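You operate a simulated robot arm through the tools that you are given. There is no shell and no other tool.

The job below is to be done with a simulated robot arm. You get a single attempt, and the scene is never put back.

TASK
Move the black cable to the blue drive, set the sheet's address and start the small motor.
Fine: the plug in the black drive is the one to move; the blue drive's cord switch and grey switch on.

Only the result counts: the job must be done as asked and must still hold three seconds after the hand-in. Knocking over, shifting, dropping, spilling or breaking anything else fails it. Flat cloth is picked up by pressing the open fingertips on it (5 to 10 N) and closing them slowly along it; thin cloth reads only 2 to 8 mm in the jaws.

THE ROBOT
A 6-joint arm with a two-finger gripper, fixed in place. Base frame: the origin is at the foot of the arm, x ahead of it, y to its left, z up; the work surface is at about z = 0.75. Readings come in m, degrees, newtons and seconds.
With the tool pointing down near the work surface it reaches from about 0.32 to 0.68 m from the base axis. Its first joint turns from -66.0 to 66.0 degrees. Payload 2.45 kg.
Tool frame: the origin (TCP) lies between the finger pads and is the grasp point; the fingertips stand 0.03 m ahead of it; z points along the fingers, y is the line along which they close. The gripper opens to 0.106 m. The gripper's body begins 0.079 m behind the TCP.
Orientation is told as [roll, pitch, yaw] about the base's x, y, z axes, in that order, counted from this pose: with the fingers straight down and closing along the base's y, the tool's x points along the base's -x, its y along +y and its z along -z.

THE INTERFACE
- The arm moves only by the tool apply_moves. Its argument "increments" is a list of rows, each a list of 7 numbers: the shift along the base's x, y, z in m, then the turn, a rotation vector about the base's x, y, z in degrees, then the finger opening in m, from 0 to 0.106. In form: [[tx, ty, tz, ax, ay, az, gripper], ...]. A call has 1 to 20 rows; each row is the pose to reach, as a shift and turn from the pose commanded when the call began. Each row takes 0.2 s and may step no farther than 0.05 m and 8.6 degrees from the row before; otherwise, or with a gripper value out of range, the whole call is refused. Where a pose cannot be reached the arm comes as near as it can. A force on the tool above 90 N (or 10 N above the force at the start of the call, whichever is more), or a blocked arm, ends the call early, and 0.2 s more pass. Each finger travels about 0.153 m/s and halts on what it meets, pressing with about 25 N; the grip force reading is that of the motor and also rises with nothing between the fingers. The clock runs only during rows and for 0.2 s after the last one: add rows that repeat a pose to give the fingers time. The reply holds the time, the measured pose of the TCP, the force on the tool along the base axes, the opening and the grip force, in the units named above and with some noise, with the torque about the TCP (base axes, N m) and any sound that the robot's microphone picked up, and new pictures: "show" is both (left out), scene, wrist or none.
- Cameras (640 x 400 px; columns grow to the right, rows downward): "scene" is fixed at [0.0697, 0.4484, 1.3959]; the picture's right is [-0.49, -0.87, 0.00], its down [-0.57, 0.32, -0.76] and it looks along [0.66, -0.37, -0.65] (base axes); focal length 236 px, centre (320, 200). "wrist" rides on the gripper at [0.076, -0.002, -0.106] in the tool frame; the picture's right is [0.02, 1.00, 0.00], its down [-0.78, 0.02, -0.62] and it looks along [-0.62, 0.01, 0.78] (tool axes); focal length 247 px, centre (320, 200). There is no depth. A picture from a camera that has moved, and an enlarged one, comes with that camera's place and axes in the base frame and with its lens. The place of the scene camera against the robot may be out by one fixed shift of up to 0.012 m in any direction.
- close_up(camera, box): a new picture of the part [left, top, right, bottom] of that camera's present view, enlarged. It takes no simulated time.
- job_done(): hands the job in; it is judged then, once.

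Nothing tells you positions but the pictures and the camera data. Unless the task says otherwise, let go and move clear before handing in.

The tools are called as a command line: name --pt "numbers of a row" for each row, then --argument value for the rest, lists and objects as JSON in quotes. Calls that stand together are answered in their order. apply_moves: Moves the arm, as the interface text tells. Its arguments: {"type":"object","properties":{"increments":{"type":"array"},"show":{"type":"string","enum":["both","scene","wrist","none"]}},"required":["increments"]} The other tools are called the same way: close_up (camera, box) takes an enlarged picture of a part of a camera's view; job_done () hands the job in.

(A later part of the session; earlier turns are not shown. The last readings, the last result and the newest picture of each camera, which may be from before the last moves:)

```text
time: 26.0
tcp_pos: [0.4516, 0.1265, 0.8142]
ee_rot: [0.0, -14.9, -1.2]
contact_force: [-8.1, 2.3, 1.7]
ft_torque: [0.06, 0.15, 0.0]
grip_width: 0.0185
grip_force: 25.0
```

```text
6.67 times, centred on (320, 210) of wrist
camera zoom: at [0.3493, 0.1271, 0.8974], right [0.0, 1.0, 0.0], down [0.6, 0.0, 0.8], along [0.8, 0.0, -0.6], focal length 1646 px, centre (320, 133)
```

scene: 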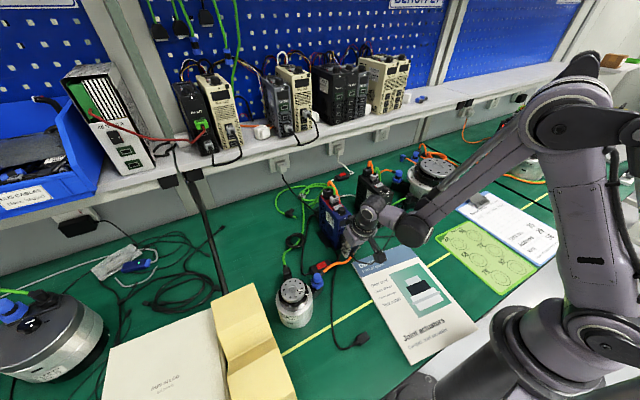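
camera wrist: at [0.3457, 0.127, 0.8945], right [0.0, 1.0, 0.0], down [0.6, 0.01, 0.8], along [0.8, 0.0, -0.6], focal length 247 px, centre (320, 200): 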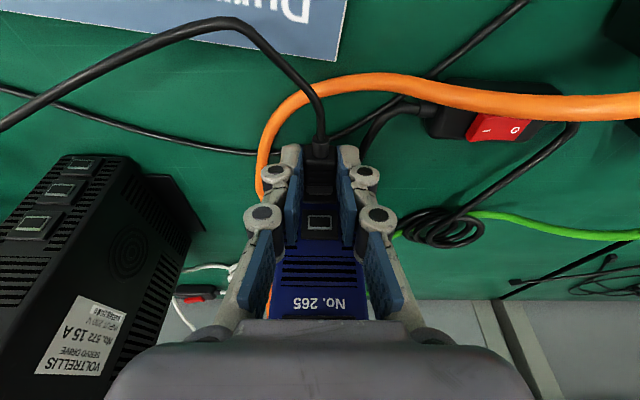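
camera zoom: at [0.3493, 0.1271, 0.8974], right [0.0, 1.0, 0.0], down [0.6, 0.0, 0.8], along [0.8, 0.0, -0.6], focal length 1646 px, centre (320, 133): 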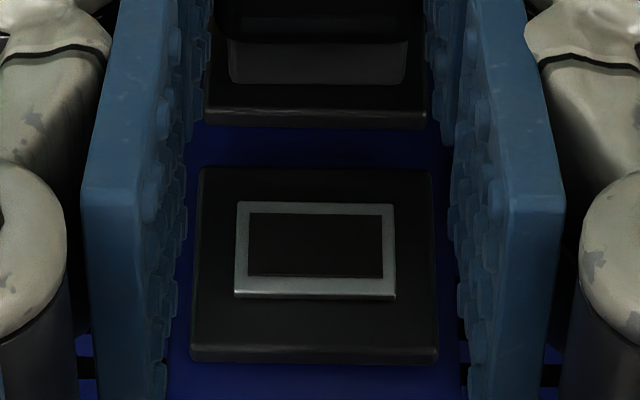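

Contact at 8 N again. I'll run a small spiral (up to 0.6 mm) while pressing lightly, so that the plug can find its seat.

apply_moves --pt "0 0.0003 0 0 0 0 0.008" --pt "0 0.0002 0.0002 0 0 0 0.008" --pt "0 0 0.0003 0 0 0 0.008" --pt "0 -0.0002 0.0002 0 0 0 0.008" --pt "0 -0.0003 0 0 0 0 0.008" --pt "0 -0.0002 -0.0002 0 0 0 0.008" --pt "0 0 -0.0003 0 0 0 0.008" --pt "0 0.0003 -0.0003 0 0 0 0.008" --pt "0 0.0006 0 0 0 0 0.008" --pt "0 0.0005 0.0004 0 0 0 0.008" --pt "0 0 0.0007 0 0 0 0.008" --pt "0 -0.0005 0.0005 0 0 0 0.008" --pt "0 -0.0007 0 0 0 0 0.008" --pt "0 -0.0005 -0.0005 0 0 0 0.008" --pt "0 0 -0.0007 0 0 0 0.008" --pt "0 0.0005 -0.0005 0 0 0 0.008" --pt "0 0 0 0 0 0 0.008" --show "none"

close_up --camera "wrist" --box '[300, 180, 340, 240]'

close_up --camera "scene" --box '[310, 190, 400, 270]'

```text
time: 29.6
tcp_pos: [0.4529, 0.1239, 0.8132]
ee_rot: [0.2, -15.1, -1.2]
contact_force: [-0.8, 0.1, 0.9]
ft_torque: [0.01, 0.0, -0.01]
grip_width: 0.0187
grip_force: 24.8
```

```text
6.67 times, centred on (320, 210) of wrist
camera zoom: at [0.3499, 0.1262, 0.8972], right [0.0, 1.0, 0.0], down [0.6, 0.0, 0.8], along [0.8, 0.0, -0.6], focal length 1646 px, centre (320, 133)
```

zoom: 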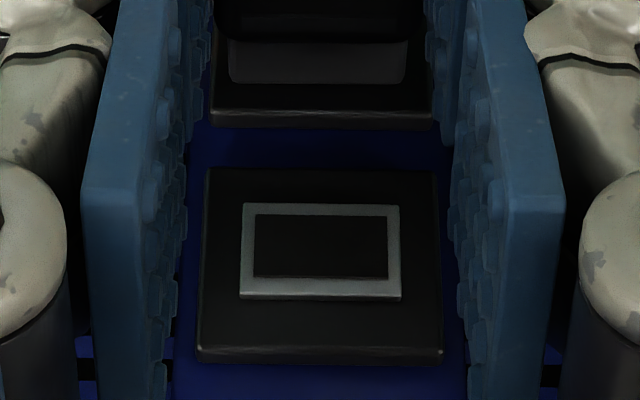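

```text
5.00 times, centred on (355, 230) of scene
camera zoom: at [0.0697, 0.4484, 1.3959], right [-0.49, -0.87, 0.0], down [-0.57, 0.32, -0.76], along [0.66, -0.37, -0.65], focal length 1177 px, centre (145, 50)
```

zoom: 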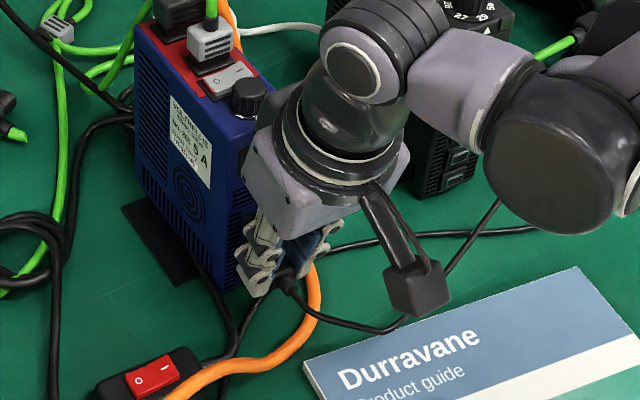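

The drive is creeping a little with each push, so I must stay gentle. Comparing with the seated view on the black drive, the plug may still be about 1.3 mm low, so I'll sweep upward with very light contact.

apply_moves --pt "0.0004 0.0 0.0004 0 0 0 0.008" --pt "0.0007 0.0 0.0008 0 0 0 0.008" --pt "0.0007 0 0.0012 0 0 0 0.008" --show "none"

close_up --camera "wrist" --box '[300, 180, 340, 240]'

```text
time: 30.4
tcp_pos: [0.4512, 0.1254, 0.8136]
ee_rot: [0.1, -15.0, -1.2]
contact_force: [-4.4, -1.7, -1.7]
ft_torque: [-0.03, 0.17, -0.06]
grip_width: 0.0183
grip_force: 24.5
```

```text
6.67 times, centred on (320, 210) of wrist
camera zoom: at [0.3502, 0.1266, 0.8982], right [0.0, 1.0, 0.0], down [0.6, 0.0, 0.8], along [0.8, 0.0, -0.6], focal length 1646 px, centre (320, 133)
```

zoom: 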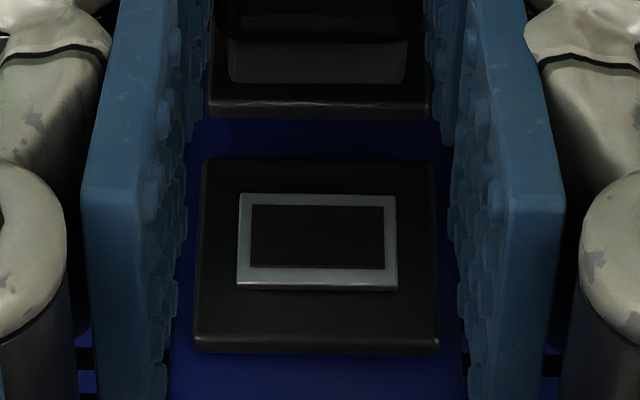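

apply_moves --pt "0.0002 0.0 0.0004 0 0 0 0.008" --pt "0.0004 0.0 0.0008 0 0 0 0.008" --show "none"

close_up --camera "wrist" --box '[300, 180, 340, 240]'

```text
time: 31.0
tcp_pos: [0.4536, 0.1253, 0.8145]
ee_rot: [0.1, -15.1, -1.3]
contact_force: [-6.1, 0.3, -3.1]
ft_torque: [-0.01, 0.2, -0.01]
grip_width: 0.0186
grip_force: 24.7
```

```text
6.67 times, centred on (320, 210) of wrist
camera zoom: at [0.3508, 0.1269, 0.8992], right [0.0, 1.0, 0.0], down [0.6, 0.0, 0.8], along [0.8, 0.0, -0.6], focal length 1646 px, centre (320, 133)
```

zoom: 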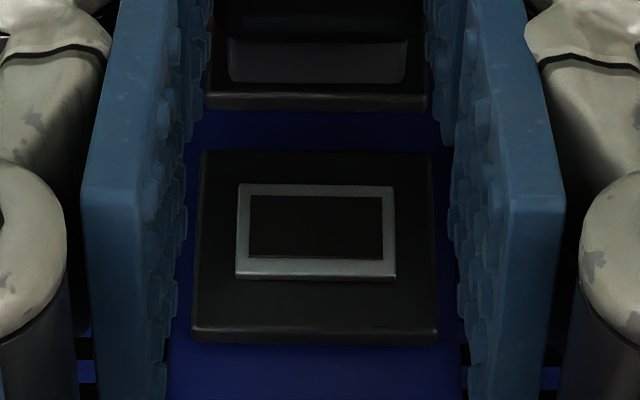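

Not seated at this height either. I'll check whether the plug has tilted in the fingers during these contacts.

close_up --camera "wrist" --box '[260, 80, 380, 200]'

close_up --camera "wrist" --box '[285, 130, 355, 210]'

```text
3.33 times, centred on (320, 140) of wrist
camera zoom: at [0.3508, 0.1269, 0.8992], right [0.0, 1.0, 0.0], down [0.6, 0.0, 0.8], along [0.8, 0.0, -0.6], focal length 823 px, centre (320, 400)
```

zoom: 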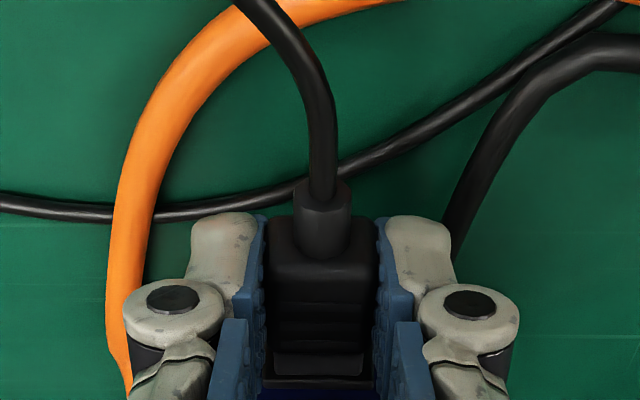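

```text
5.00 times, centred on (320, 170) of wrist
camera zoom: at [0.3508, 0.1269, 0.8992], right [0.0, 1.0, 0.0], down [0.6, 0.0, 0.8], along [0.8, 0.0, -0.6], focal length 1235 px, centre (320, 350)
```

zoom: 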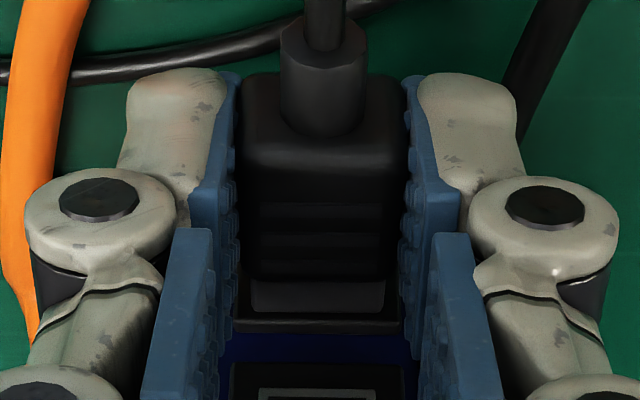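

The plug hasn't tilted. The middle port may not accept it, whereas on the black drive the plug sat in the bottom port. I'll back out and line up with the blue drive's bottom port.

apply_moves --pt "-0.006 0 0 0 0 0 0.008" --pt "-0.014 0 -0.008 0 0 0 0.008" --pt "-0.014 0 -0.018 0 0 0 0.008" --pt "-0.014 0 -0.027 0 0 0 0.008" --pt "-0.012 0 -0.027 0 0 0 0.008" --show "wrist"

close_up --camera "wrist" --box '[290, 160, 350, 260]'

close_up --camera "scene" --box '[310, 190, 400, 270]'

```text
time: 32.2
tcp_pos: [0.4412, 0.1255, 0.7872]
ee_rot: [0.1, -15.2, -1.2]
contact_force: [-0.2, -0.6, 0.1]
ft_torque: [0.0, 0.01, 0.04]
grip_width: 0.0184
grip_force: 24.3
camera wrist: at [0.3396, 0.1264, 0.8719], right [0.0, 1.0, 0.0], down [0.6, 0.0, 0.8], along [0.8, 0.0, -0.6], focal length 247 px, centre (320, 200)
```

wrist: 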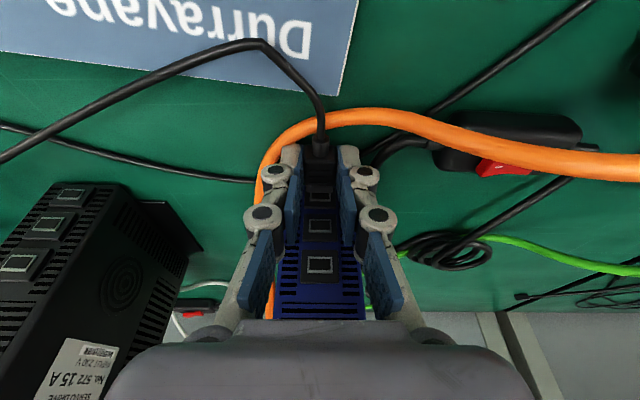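

```text
4.00 times, centred on (320, 210) of wrist
camera zoom: at [0.3396, 0.1264, 0.8719], right [0.0, 1.0, 0.0], down [0.6, 0.0, 0.8], along [0.8, 0.0, -0.6], focal length 988 px, centre (320, 160)
```

zoom: 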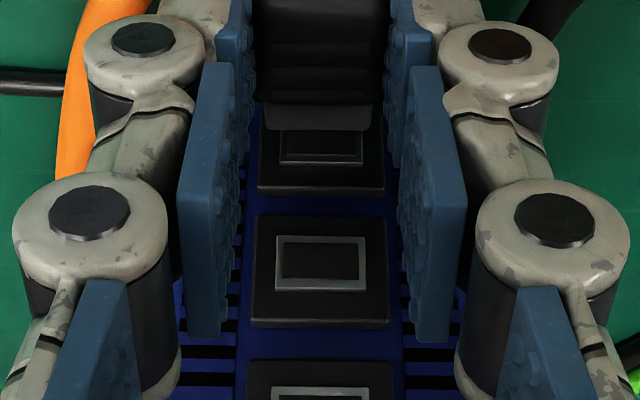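

```text
5.00 times, centred on (355, 230) of scene
camera zoom: at [0.0697, 0.4484, 1.3959], right [-0.49, -0.87, 0.0], down [-0.57, 0.32, -0.76], along [0.66, -0.37, -0.65], focal length 1177 px, centre (145, 50)
```

zoom: 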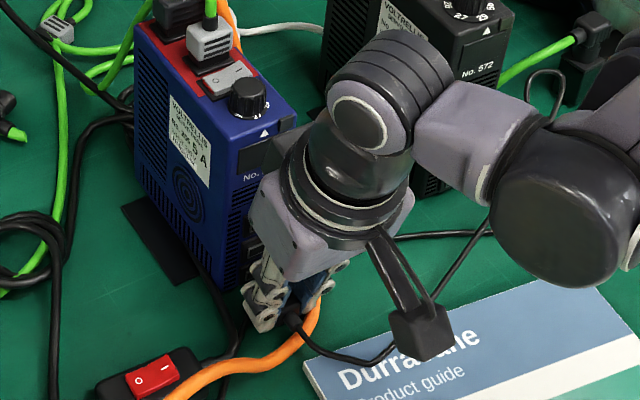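

This view matches the one from the moment the plug left the black drive's bottom port almost exactly. I'll push in slowly by the same distance.

apply_moves --pt "0.003 0 0 0 0 0 0.008" --pt "0.006 0 0 0 0 0 0.008" --pt "0.008 0 0 0 0 0 0.008" --show "none"

close_up --camera "wrist" --box '[290, 160, 350, 260]'

```text
time: 33.0
tcp_pos: [0.4505, 0.1252, 0.7877]
ee_rot: [0.1, -15.1, -1.3]
contact_force: [-0.9, -0.7, -0.9]
ft_torque: [-0.01, -0.01, -0.01]
grip_width: 0.0187
grip_force: 25.5
```

```text
4.00 times, centred on (320, 210) of wrist
camera zoom: at [0.3475, 0.1264, 0.8721], right [0.0, 1.0, 0.0], down [0.6, 0.0, 0.8], along [0.8, 0.0, -0.6], focal length 988 px, centre (320, 160)
```

zoom: 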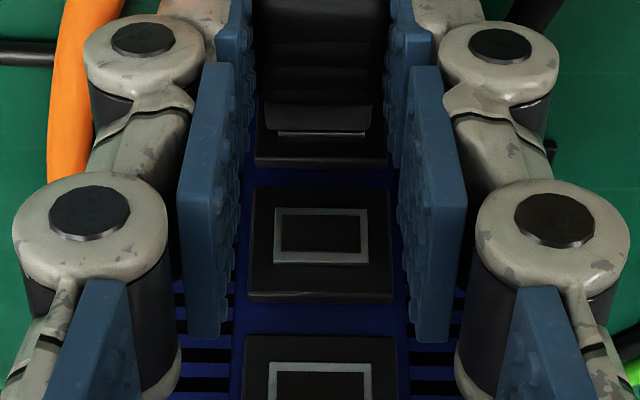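

apply_moves --pt "0.001 0 0 0 0 0 0.008" --pt "0.002 0 0 0 0 0 0.008" --show "none"

close_up --camera "wrist" --box '[290, 160, 350, 260]'

```text
time: 33.6
tcp_pos: [0.4518, 0.1249, 0.7886]
ee_rot: [0.1, -15.1, -1.3]
contact_force: [-1.2, -0.1, -0.7]
ft_torque: [-0.04, 0.01, 0.01]
grip_width: 0.0183
grip_force: 25.2
```

```text
4.00 times, centred on (320, 210) of wrist
camera zoom: at [0.3492, 0.1265, 0.872], right [0.0, 1.0, 0.0], down [0.6, 0.0, 0.8], along [0.8, 0.0, -0.6], focal length 988 px, centre (320, 160)
```

zoom: 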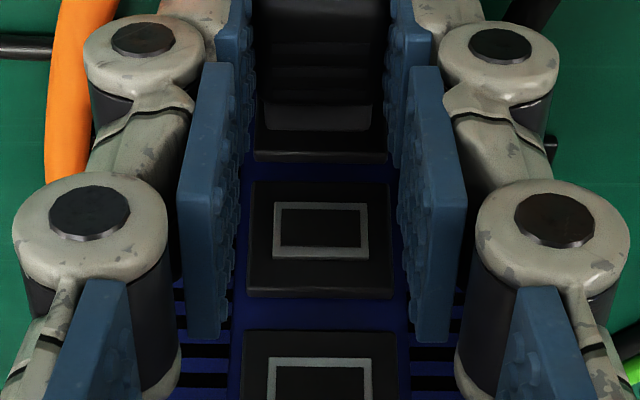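

The nose now covers the frame and the next port appears just where it did when the plug was seated in the black drive, with almost no force. I'll press slightly more to confirm the end stop.

apply_moves --pt "0.0008 0 0 0 0 0 0.008" --pt "0.0016 0 0 0 0 0 0.008" --show "none"

close_up --camera "wrist" --box '[290, 160, 350, 260]'

```text
time: 34.2
tcp_pos: [0.4517, 0.1251, 0.7872]
ee_rot: [0.1, -15.0, -1.2]
contact_force: [-1.7, 0.2, 0.5]
ft_torque: [0.01, 0.01, 0.03]
grip_width: 0.0187
grip_force: 25.1
```

```text
4.00 times, centred on (320, 210) of wrist
camera zoom: at [0.3507, 0.1263, 0.8721], right [0.0, 1.0, 0.0], down [0.6, 0.0, 0.8], along [0.8, 0.0, -0.6], focal length 988 px, centre (320, 160)
```

zoom: 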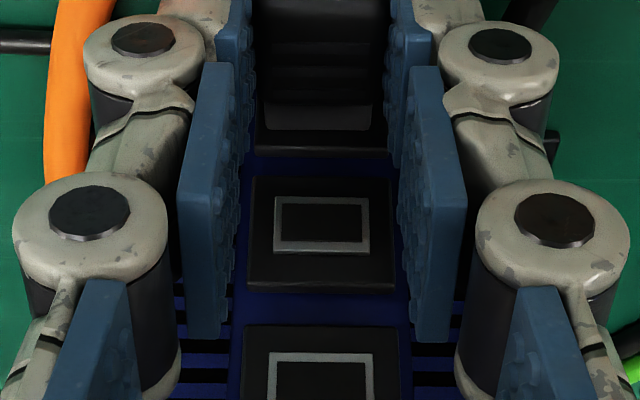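

It is still sliding in with under 2 N. Continuing.

apply_moves --pt "0.0008 0 0 0 0 0 0.008" --pt "0.0016 0 0 0 0 0 0.008" --show "none"

close_up --camera "wrist" --box '[290, 160, 350, 260]'

```text
time: 34.8
tcp_pos: [0.4536, 0.1245, 0.7873]
ee_rot: [-0.1, -14.8, -1.2]
contact_force: [-16.0, -0.6, 9.7]
ft_torque: [-0.01, 0.13, 0.0]
grip_width: 0.0186
grip_force: 24.9
```

```text
4.00 times, centred on (320, 210) of wrist
camera zoom: at [0.3512, 0.1263, 0.8723], right [0.0, 1.0, 0.0], down [0.6, 0.0, 0.8], along [0.8, 0.0, -0.6], focal length 988 px, centre (320, 160)
```

zoom: 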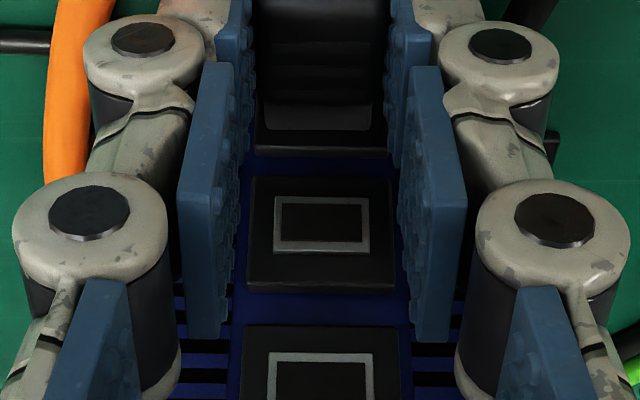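

A firm stop at 16 N with a vertical reaction as well: that looks like it has seated. I'll ease off and do a light pull test.

apply_moves --pt "-0.0008 0 0 0 0 0 0.008" --pt "-0.0014 0 0 0 0 0 0.008" --pt "-0.0018 0 0 0 0 0 0.008" --show "none"

close_up --camera "wrist" --box '[290, 160, 350, 260]'

```text
time: 35.6
tcp_pos: [0.4529, 0.1243, 0.788]
ee_rot: [0.1, -15.0, -1.2]
contact_force: [1.2, -0.7, -7.7]
ft_torque: [0.0, 0.53, 0.01]
grip_width: 0.0184
grip_force: 25.3
```

```text
4.00 times, centred on (320, 210) of wrist
camera zoom: at [0.351, 0.1262, 0.872], right [0.0, 1.0, 0.0], down [0.59, 0.0, 0.8], along [0.8, 0.0, -0.59], focal length 988 px, centre (320, 160)
```

zoom: 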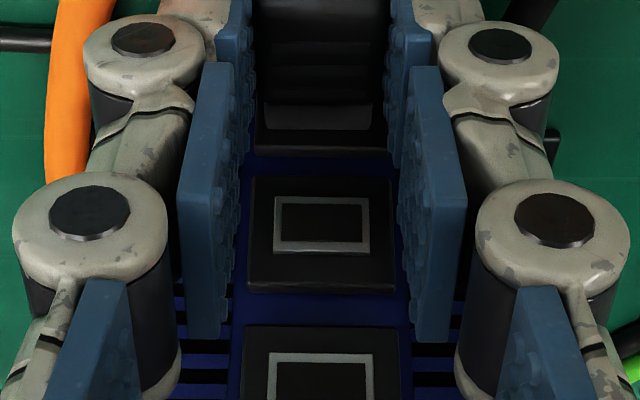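

The plug now holds against the pull with no relative motion, so it is latched. I'll return to neutral and open the fingers.

apply_moves --pt "0.0006 0 0 0 0 0 0.008" --pt "0.0006 0 -0.0003 0 0 0 0.014" --pt "0.0006 0 -0.0003 0 0 0 0.022" --pt "0.0006 0 -0.0003 0 0 0 0.032" --pt "0.0006 0 -0.0003 0 0 0 0.038" --pt "0.0006 0 -0.0003 0 0 0 0.038" --show "wrist"

close_up --camera "wrist" --box '[260, 120, 380, 220]'

```text
time: 37.0
tcp_pos: [0.4536, 0.1236, 0.7885]
ee_rot: [0.0, -15.0, -1.2]
contact_force: [0.3, -0.6, -0.3]
ft_torque: [0.05, 0.0, -0.02]
grip_width: 0.0381
grip_force: 0.0
camera wrist: at [0.3512, 0.1262, 0.8718], right [0.0, 1.0, 0.0], down [0.6, 0.0, 0.8], along [0.8, 0.0, -0.6], focal length 247 px, centre (320, 200)
```

wrist: 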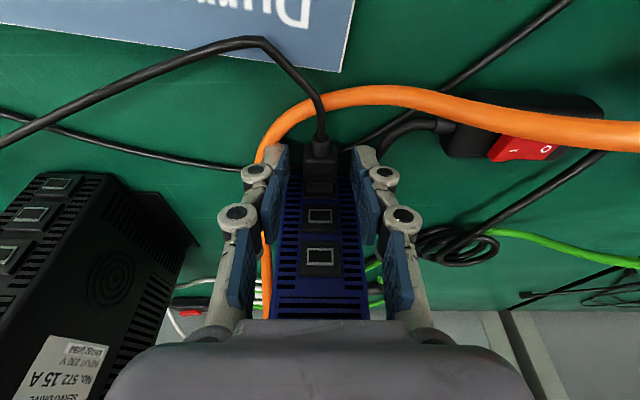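

```text
4.00 times, centred on (320, 170) of wrist
camera zoom: at [0.3512, 0.1262, 0.8718], right [0.0, 1.0, 0.0], down [0.6, 0.0, 0.8], along [0.8, 0.0, -0.6], focal length 988 px, centre (320, 320)
```

zoom: 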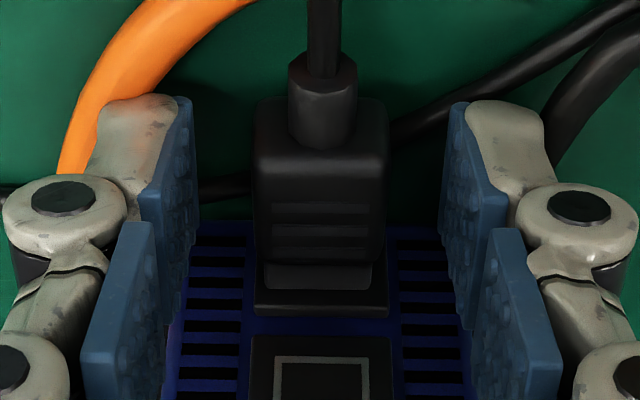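

The plug stays in place on its own. I'll retreat upward and inspect the result.

apply_moves --pt "-0.008 0 0.03 0 0 0 0.038" --pt "-0.018 0 0.065 0 0 0 0.038" --pt "-0.035 0 0.1 0 0 0 0.038" --pt "-0.05 0 0.14 0 0 0 0.038" --pt "-0.07 -0.04 0.16 0 0 0 0.02" --pt "-0.07 -0.08 0.17 0 0 0 0.01" --show "both"

close_up --camera "scene" --box '[300, 180, 400, 270]'

close_up --camera "wrist" --box '[370, 60, 510, 200]'

```text
time: 38.4
tcp_pos: [0.3843, 0.0469, 0.9589]
ee_rot: [0.1, -15.1, -1.0]
contact_force: [0.6, -0.7, 0.2]
ft_torque: [0.02, 0.0, -0.02]
grip_width: 0.0098
grip_force: 0.0
camera wrist: at [0.2815, 0.049, 1.0432], right [0.0, 1.0, 0.0], down [0.59, 0.0, 0.8], along [0.8, 0.0, -0.59], focal length 247 px, centre (320, 200)
```

scene: 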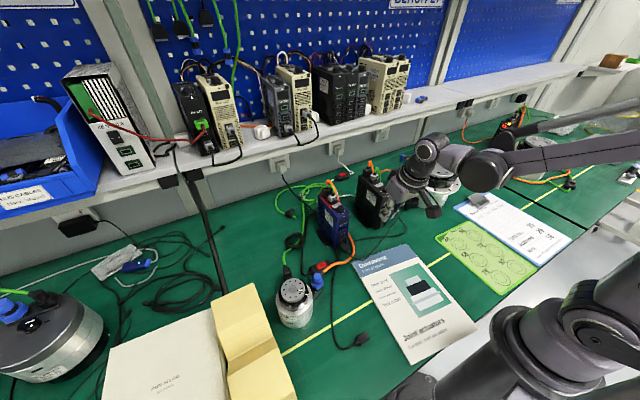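
wrist: 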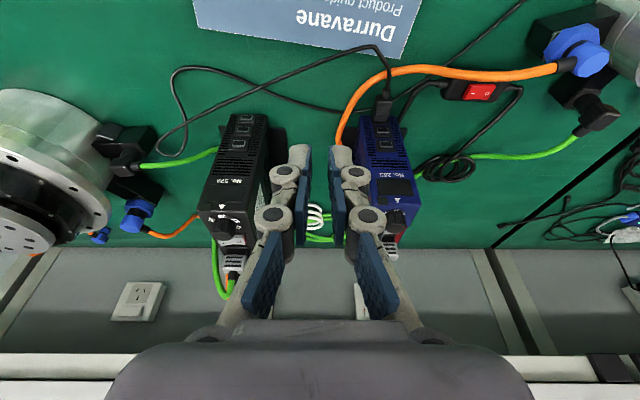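

```text
4.44 times, centred on (350, 225) of scene
camera zoom: at [0.0696, 0.4484, 1.3959], right [-0.49, -0.87, 0.0], down [-0.57, 0.32, -0.76], along [0.66, -0.37, -0.65], focal length 1046 px, centre (187, 89)
```

zoom: 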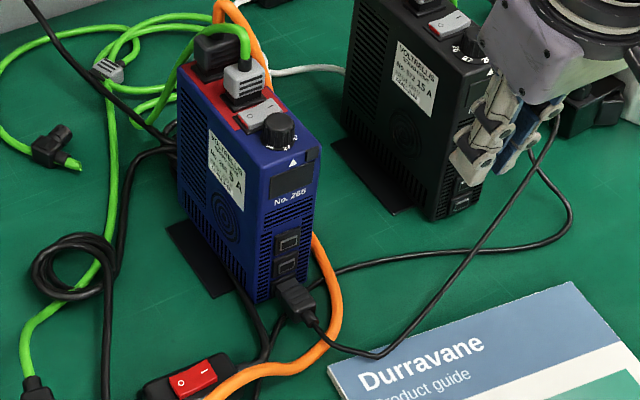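

```text
2.86 times, centred on (440, 130) of wrist
camera zoom: at [0.2815, 0.049, 1.0432], right [0.0, 1.0, 0.0], down [0.59, 0.0, 0.8], along [0.8, 0.0, -0.59], focal length 706 px, centre (-23, 400)
```

zoom: 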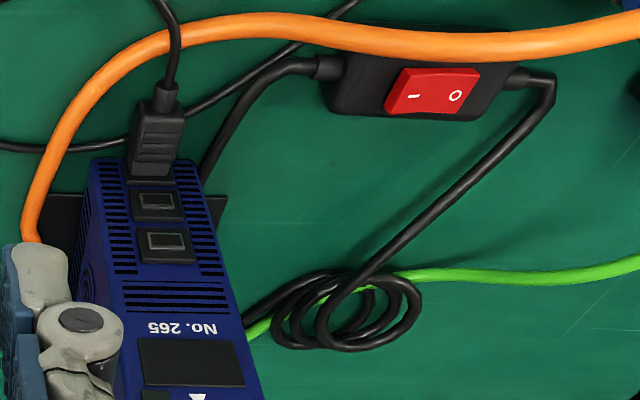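

The plug sits in the blue drive's bottom port and the rest is in place. Next is the dial: it shows 27 and must be turned one step (about 60°) so 29 meets the triangle, so I'll move above the knob with the tool vertical and measure it.

apply_moves --pt "0.02 0.025 0.03 0 5 0.3 0.01" --pt "0.045 0.05 0.03 0 10 0.6 0.03" --pt "0.06 0.079 0.03 0 15 1 0.05" --pt "0.06 0.079 0.03 0 15 1 0.05" --show "wrist"

close_up --camera "wrist" --box '[290, 110, 350, 200]'

close_up --camera "scene" --box '[320, 195, 355, 225]'

```text
time: 39.4
tcp_pos: [0.4454, 0.1268, 0.987]
ee_rot: [-0.1, -0.1, -0.2]
contact_force: [-0.4, -0.6, 0.1]
ft_torque: [-0.01, 0.01, 0.01]
grip_width: 0.0501
grip_force: 0.0
camera wrist: at [0.3676, 0.126, 1.0962], right [-0.02, 1.0, 0.0], down [0.78, 0.02, 0.62], along [0.62, 0.01, -0.78], focal length 247 px, centre (320, 200)
```

wrist: 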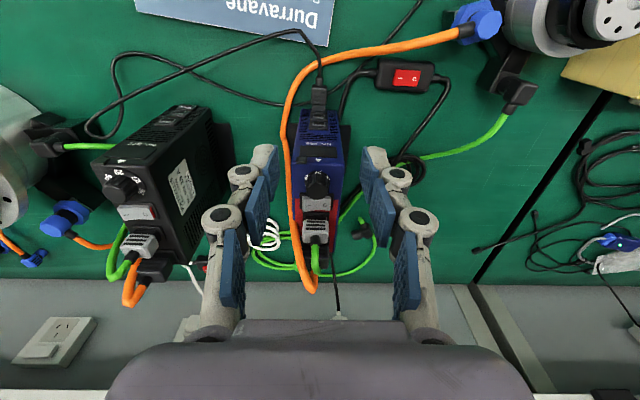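

```text
4.44 times, centred on (320, 155) of wrist
camera zoom: at [0.3676, 0.126, 1.0962], right [-0.02, 1.0, 0.0], down [0.78, 0.02, 0.62], along [0.62, 0.01, -0.78], focal length 1098 px, centre (320, 400)
```

zoom: 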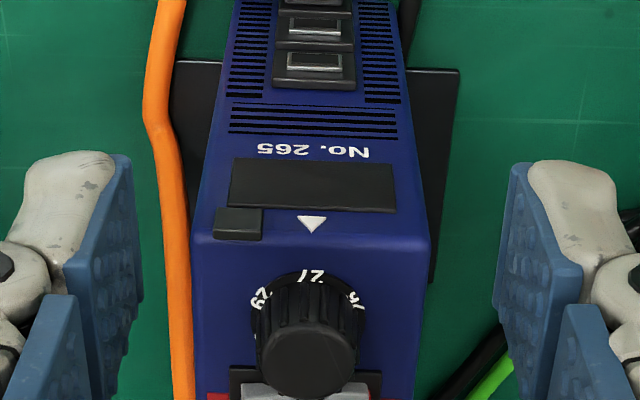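

```text
13.33 times, centred on (338, 210) of scene
camera zoom: at [0.0697, 0.4484, 1.3959], right [-0.49, -0.87, 0.0], down [-0.57, 0.32, -0.76], along [0.66, -0.37, -0.65], focal length 3140 px, centre (87, 67)
```

zoom: 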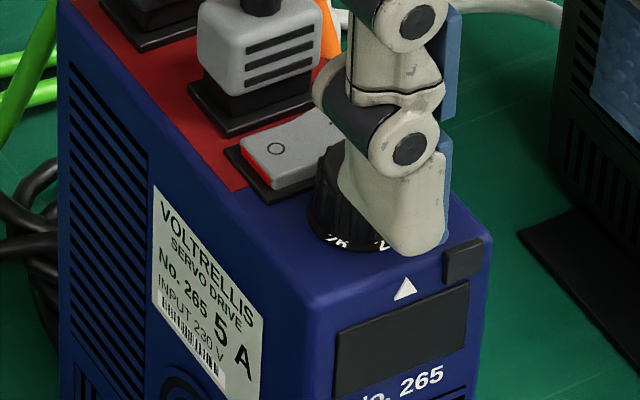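

I'll take a second view lower down to triangulate the knob, rocker and marker.

apply_moves --pt "0.0 0 -0.02 0 0 0 0.05" --pt "0.0 0 -0.045 0 0 0 0.06" --pt "0.0 0 -0.045 0 0 0 0.06" --show "wrist"

close_up --camera "wrist" --box '[280, 140, 360, 260]'

close_up --camera "wrist" --box '[295, 170, 345, 240]'

```text
time: 40.2
tcp_pos: [0.4445, 0.1222, 0.9434]
ee_rot: [-0.2, -0.1, -0.1]
contact_force: [0.1, -0.6, 0.4]
ft_torque: [0.02, -0.04, 0.04]
grip_width: 0.0601
grip_force: 0.0
camera wrist: at [0.367, 0.123, 1.0497], right [-0.02, 1.0, 0.0], down [0.78, 0.02, 0.62], along [0.62, 0.01, -0.78], focal length 247 px, centre (320, 200)
```

wrist: 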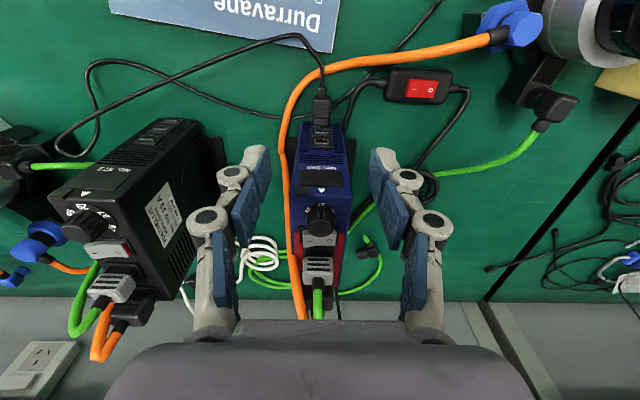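

```text
3.33 times, centred on (320, 200) of wrist
camera zoom: at [0.367, 0.123, 1.0497], right [-0.02, 1.0, 0.0], down [0.78, 0.02, 0.62], along [0.62, 0.01, -0.78], focal length 823 px, centre (320, 200)
```

zoom: 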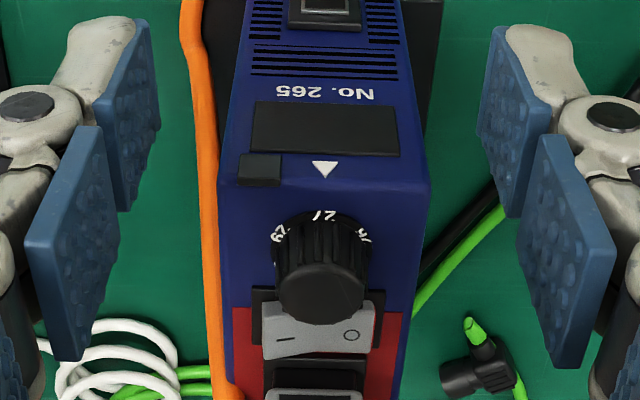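

```text
5.71 times, centred on (320, 205) of wrist
camera zoom: at [0.367, 0.123, 1.0497], right [-0.02, 1.0, 0.0], down [0.78, 0.02, 0.62], along [0.62, 0.01, -0.78], focal length 1411 px, centre (320, 171)
```

zoom: 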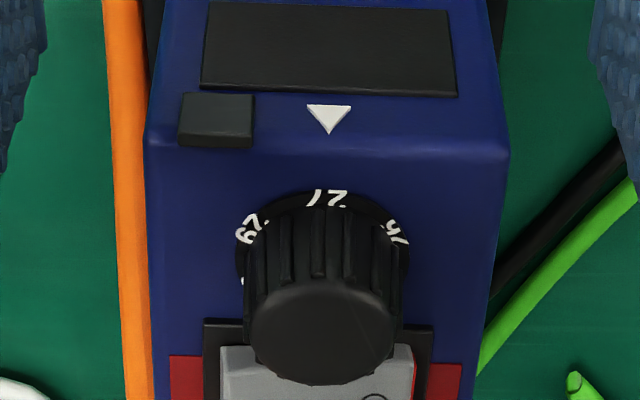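

The knob is about 20 mm across at roughly (0.4995, 0.125), its top near z 0.916, with the rocker right behind it. I'll hover above it, set slightly toward the robot so the fingers clear the rocker.

apply_moves --pt "0.01 0.001 0.015 0 0 0 0.05" --pt "0.03 0.001 0.015 0 0 0 0.045" --pt "0.05 0.001 0.015 0 0 0 0.04" --pt "0.05 0.001 0.015 0 0 0 0.04" --show "wrist"

close_up --camera "wrist" --box '[260, 100, 380, 220]'

close_up --camera "scene" --box '[310, 180, 370, 230]'

```text
time: 41.2
tcp_pos: [0.4923, 0.1243, 0.9585]
ee_rot: [-0.2, -0.2, -0.2]
contact_force: [-0.5, 0.7, 0.4]
ft_torque: [-0.02, 0.05, 0.01]
grip_width: 0.0398
grip_force: 0.1
camera wrist: at [0.4161, 0.1252, 1.0652], right [-0.02, 1.0, 0.0], down [0.78, 0.02, 0.62], along [0.62, 0.01, -0.78], focal length 247 px, centre (320, 200)
```

wrist: 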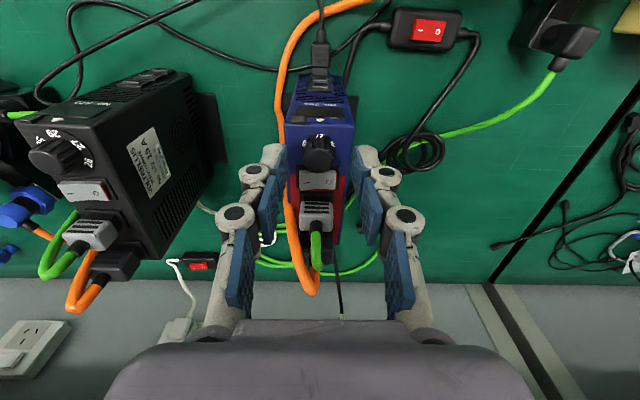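

```text
3.33 times, centred on (320, 160) of wrist
camera zoom: at [0.4161, 0.1252, 1.0652], right [-0.02, 1.0, 0.0], down [0.78, 0.02, 0.62], along [0.62, 0.01, -0.78], focal length 823 px, centre (320, 333)
```

zoom: 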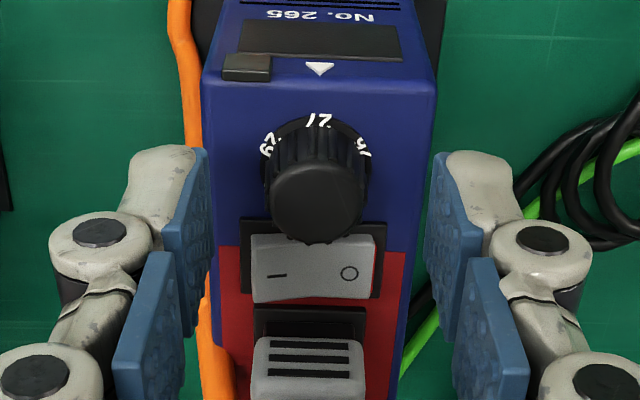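

```text
8.00 times, centred on (340, 205) of scene
camera zoom: at [0.0697, 0.4484, 1.3959], right [-0.49, -0.87, 0.0], down [-0.57, 0.32, -0.76], along [0.66, -0.37, -0.65], focal length 1884 px, centre (160, 160)
```

zoom: 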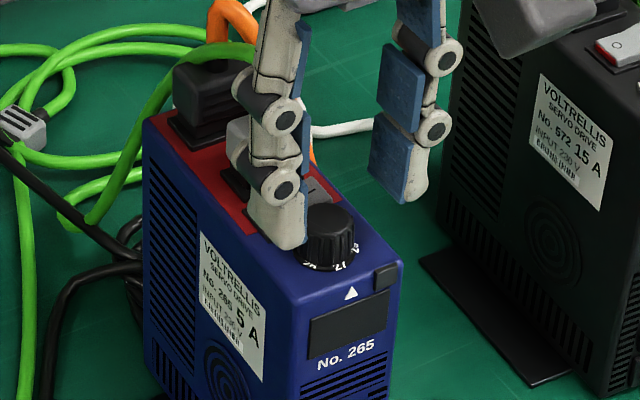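

The knob is about 8 mm ahead of the TCP and 1 mm toward -y. I'll correct and lower so the tips engage the upper part of the knob.

apply_moves --pt "0.003 -0.001 -0.008 0 0 0 0.036" --pt "0.003 -0.001 -0.015 0 0 0 0.034" --pt "0.003 -0.001 -0.02 0 0 0 0.034" --pt "0.003 -0.001 -0.02 0 0 0 0.034" --show "wrist"

close_up --camera "wrist" --box '[260, 100, 380, 220]'

close_up --camera "scene" --box '[310, 180, 370, 230]'

```text
time: 42.2
tcp_pos: [0.4964, 0.1241, 0.9367]
ee_rot: [-0.1, -0.1, -0.1]
contact_force: [1.1, -0.3, -0.4]
ft_torque: [0.04, 0.02, 0.0]
grip_width: 0.0342
grip_force: 0.1
camera wrist: at [0.419, 0.1251, 1.0449], right [-0.02, 1.0, 0.0], down [0.78, 0.02, 0.62], along [0.62, 0.01, -0.78], focal length 247 px, centre (320, 200)
```

wrist: 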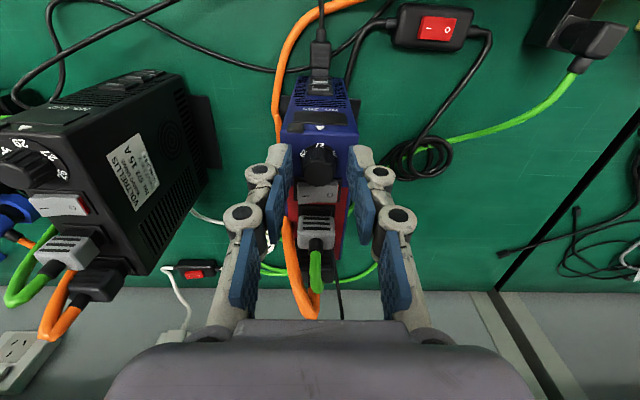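

```text
3.33 times, centred on (320, 160) of wrist
camera zoom: at [0.419, 0.1251, 1.0449], right [-0.02, 1.0, 0.0], down [0.78, 0.02, 0.62], along [0.62, 0.01, -0.78], focal length 823 px, centre (320, 333)
```

zoom: 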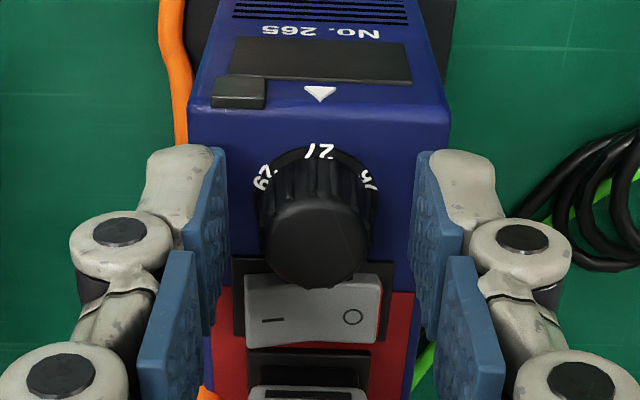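

```text
8.00 times, centred on (340, 205) of scene
camera zoom: at [0.0697, 0.4484, 1.3959], right [-0.49, -0.87, 0.0], down [-0.57, 0.32, -0.76], along [0.66, -0.37, -0.65], focal length 1884 px, centre (160, 160)
```

zoom: 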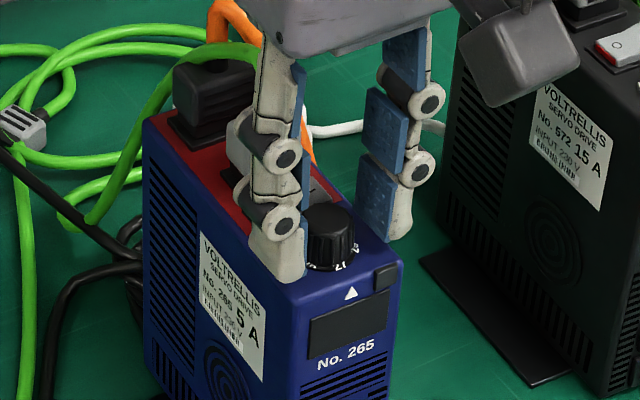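

Tips straddle the knob and stay clear of the rocker. Shifting 1 mm in y and closing gently.

apply_moves --pt "0 -0.001 0 0 0 0 0.03" --pt "0 -0.001 0 0 0 0 0.026" --pt "0 -0.001 0 0 0 0 0.022" --pt "0 -0.001 0 0 0 0 0.018" --pt "0 -0.001 0 0 0 0 0.014" --pt "0 -0.001 0 0 0 0 0.012" --show "none"

close_up --camera "wrist" --box '[260, 100, 380, 220]'

close_up --camera "scene" --box '[310, 180, 370, 230]'

```text
time: 43.6
tcp_pos: [0.496, 0.1253, 0.9379]
ee_rot: [-0.1, -0.1, -0.2]
contact_force: [0.4, 4.8, -0.2]
ft_torque: [0.19, -0.03, 0.03]
grip_width: 0.0196
grip_force: 25.3
```

```text
3.33 times, centred on (320, 160) of wrist
camera zoom: at [0.4193, 0.1241, 1.045], right [-0.02, 1.0, 0.0], down [0.78, 0.02, 0.62], along [0.62, 0.01, -0.78], focal length 823 px, centre (320, 333)
```

zoom: 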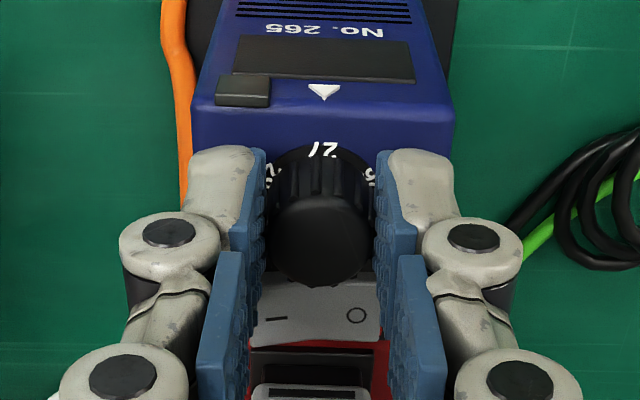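

```text
8.00 times, centred on (340, 205) of scene
camera zoom: at [0.0697, 0.4485, 1.3959], right [-0.49, -0.87, 0.0], down [-0.57, 0.32, -0.76], along [0.66, -0.37, -0.65], focal length 1884 px, centre (160, 160)
```

zoom: 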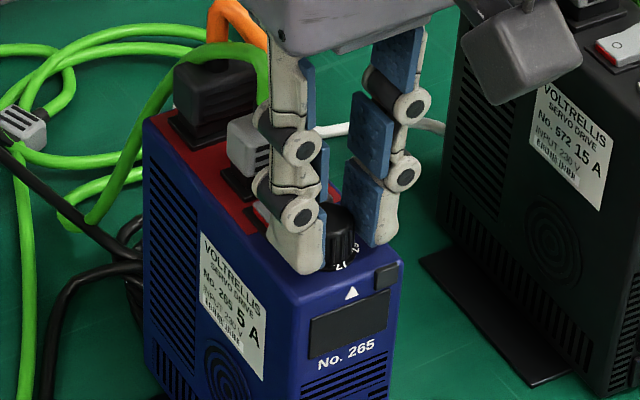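

The knob is held, but to clear the rocker through a full 60° turn I should grip with the pads' rear part, starting at +30° yaw and ending at -30°. I'll open, reposition and check.

apply_moves --pt "0 0.0007 0 0 0 0 0.026" --pt "0 0.0007 0.0015 0 0 0 0.034" --pt "-0.0042 -0.0003 0.0015 0 0 7.5 0.034" --pt "-0.004 -0.0014 0.0015 0 0 15 0.034" --pt "-0.0037 -0.0024 0.0015 0 0 22.5 0.034" --pt "-0.0032 -0.0033 0.0015 0 0 30 0.034" --pt "-0.0032 -0.0033 0.0015 0 0 30 0.034" --show "wrist"

close_up --camera "wrist" --box '[250, 90, 390, 220]'

close_up --camera "scene" --box '[310, 180, 370, 230]'

```text
time: 45.2
tcp_pos: [0.4942, 0.1198, 0.9386]
ee_rot: [-0.1, -0.1, 29.9]
contact_force: [-0.3, -0.3, 0.7]
ft_torque: [-0.02, 0.04, -0.04]
grip_width: 0.034
grip_force: 0.0
camera wrist: at [0.4266, 0.0816, 1.0467], right [-0.52, 0.86, 0.0], down [0.67, 0.41, 0.62], along [0.53, 0.32, -0.78], focal length 247 px, centre (320, 200)
```

wrist: 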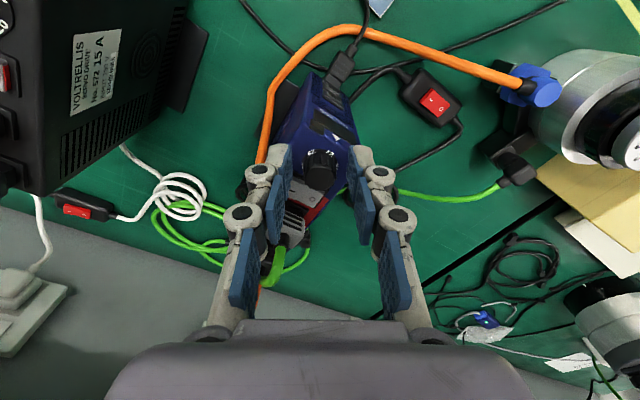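

```text
3.08 times, centred on (320, 155) of wrist
camera zoom: at [0.4266, 0.0816, 1.0467], right [-0.52, 0.86, 0.0], down [0.67, 0.41, 0.62], along [0.53, 0.32, -0.78], focal length 760 px, centre (320, 338)
```

zoom: 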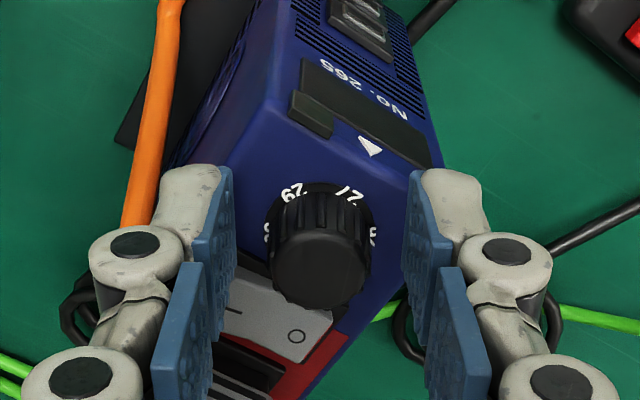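

```text
8.00 times, centred on (340, 205) of scene
camera zoom: at [0.0697, 0.4484, 1.3959], right [-0.49, -0.87, 0.0], down [-0.57, 0.32, -0.76], along [0.66, -0.37, -0.65], focal length 1884 px, centre (160, 160)
```

zoom: 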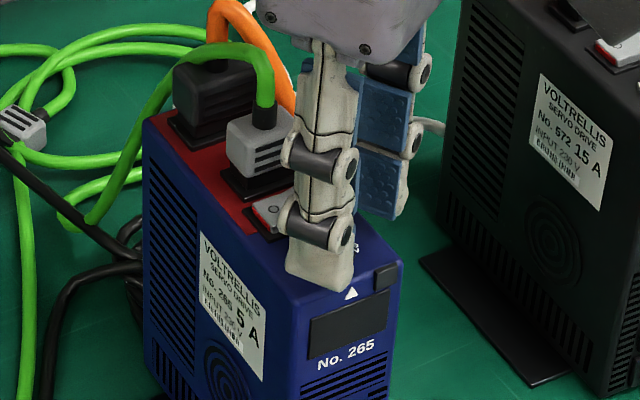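

The fingers straddle the knob symmetrically at +30° yaw and clear the rocker. Closing on it.

apply_moves --pt "0 0 0 0 0 0 0.028" --pt "0 0 0 0 0 0 0.023" --pt "0 0 0 0 0 0 0.018" --pt "0 0 0 0 0 0 0.012" --pt "0 0 0 0 0 0 0.01" --show "none"

close_up --camera "wrist" --box '[250, 90, 390, 220]'

```text
time: 46.4
tcp_pos: [0.4944, 0.1195, 0.9396]
ee_rot: [0.0, -0.1, 29.9]
contact_force: [1.2, 0.2, -0.4]
ft_torque: [0.01, -0.01, -0.07]
grip_width: 0.0192
grip_force: 24.8
```

```text
3.08 times, centred on (320, 155) of wrist
camera zoom: at [0.4266, 0.0818, 1.0467], right [-0.52, 0.86, 0.0], down [0.67, 0.41, 0.62], along [0.53, 0.32, -0.78], focal length 760 px, centre (320, 338)
```

zoom: 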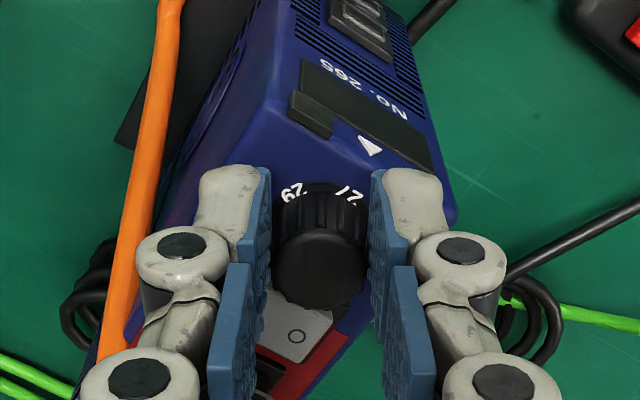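

Well centred with almost no side force. Turning clockwise (seen from above) 30° first, then checking.

apply_moves --pt "-0.0005 0.0009 0 0 0 -7.5 0.01" --pt "-0.0008 0.0019 0 0 0 -15 0.01" --pt "-0.001 0.003 0 0 0 -22.5 0.01" --pt "-0.0011 0.004 0 0 0 -30 0.01" --show "none"

close_up --camera "wrist" --box '[250, 90, 390, 220]'

close_up --camera "scene" --box '[310, 180, 370, 230]'

```text
time: 47.4
tcp_pos: [0.4911, 0.1233, 0.9386]
ee_rot: [-0.1, -0.1, -0.3]
contact_force: [2.1, 2.8, -0.3]
ft_torque: [0.2, -0.15, 0.02]
grip_width: 0.0195
grip_force: 24.9
```

```text
3.08 times, centred on (320, 155) of wrist
camera zoom: at [0.4141, 0.1241, 1.0467], right [-0.02, 1.0, 0.0], down [0.78, 0.01, 0.62], along [0.62, 0.01, -0.78], focal length 760 px, centre (320, 338)
```

zoom: 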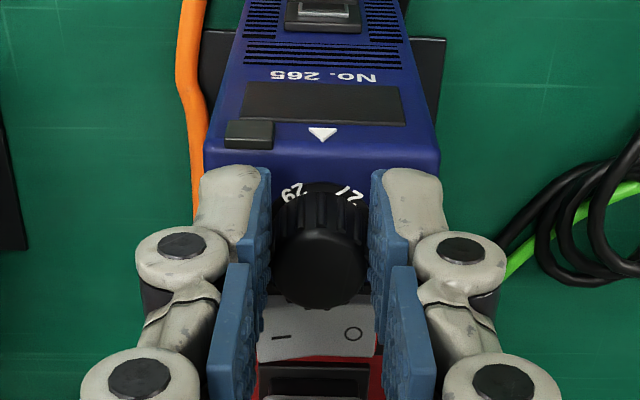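

```text
8.00 times, centred on (340, 205) of scene
camera zoom: at [0.0697, 0.4485, 1.3959], right [-0.49, -0.87, 0.0], down [-0.57, 0.32, -0.76], along [0.66, -0.37, -0.65], focal length 1884 px, centre (160, 160)
```

zoom: 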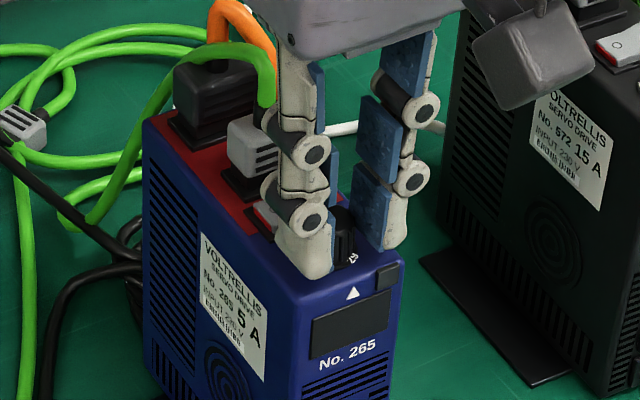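

The knob turns with the fingers; the marker is now midway between 27 and 29. Turning the remaining 30°.

apply_moves --pt "0.0001 0.001 0 0 0 -7.5 0.01" --pt "0.0003 0.0021 0 0 0 -15 0.01" --pt "0.0006 0.0031 0 0 0 -22.5 0.01" --pt "0.0011 0.004 0 0 0 -30 0.01" --show "none"

close_up --camera "wrist" --box '[250, 90, 390, 220]'

close_up --camera "scene" --box '[310, 180, 370, 230]'

```text
time: 48.4
tcp_pos: [0.4937, 0.1278, 0.9405]
ee_rot: [-0.2, 0.1, -30.3]
contact_force: [-2.7, -1.0, 0.0]
ft_torque: [0.04, 0.44, -0.02]
grip_width: 0.0191
grip_force: 24.9
```

```text
3.08 times, centred on (320, 155) of wrist
camera zoom: at [0.4255, 0.1662, 1.0474], right [0.49, 0.87, 0.0], down [0.69, -0.38, 0.62], along [0.54, -0.3, -0.78], focal length 760 px, centre (320, 338)
```

zoom: 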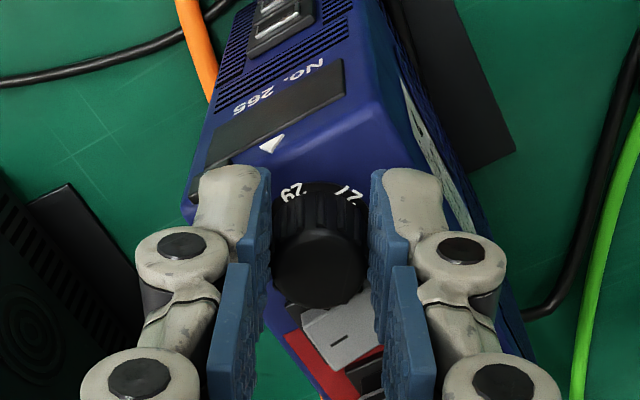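

```text
8.00 times, centred on (340, 205) of scene
camera zoom: at [0.0697, 0.4484, 1.3959], right [-0.49, -0.87, 0.0], down [-0.57, 0.32, -0.76], along [0.66, -0.37, -0.65], focal length 1884 px, centre (160, 160)
```

zoom: 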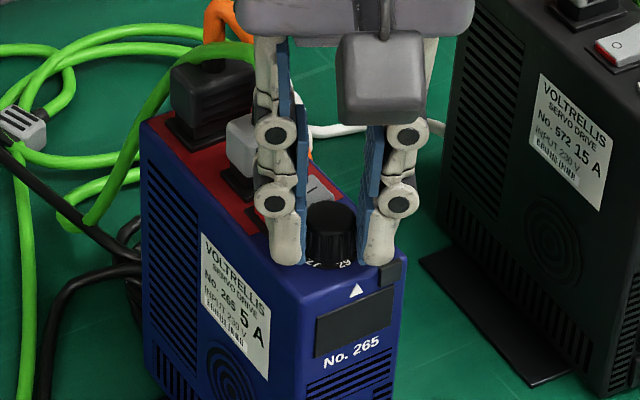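

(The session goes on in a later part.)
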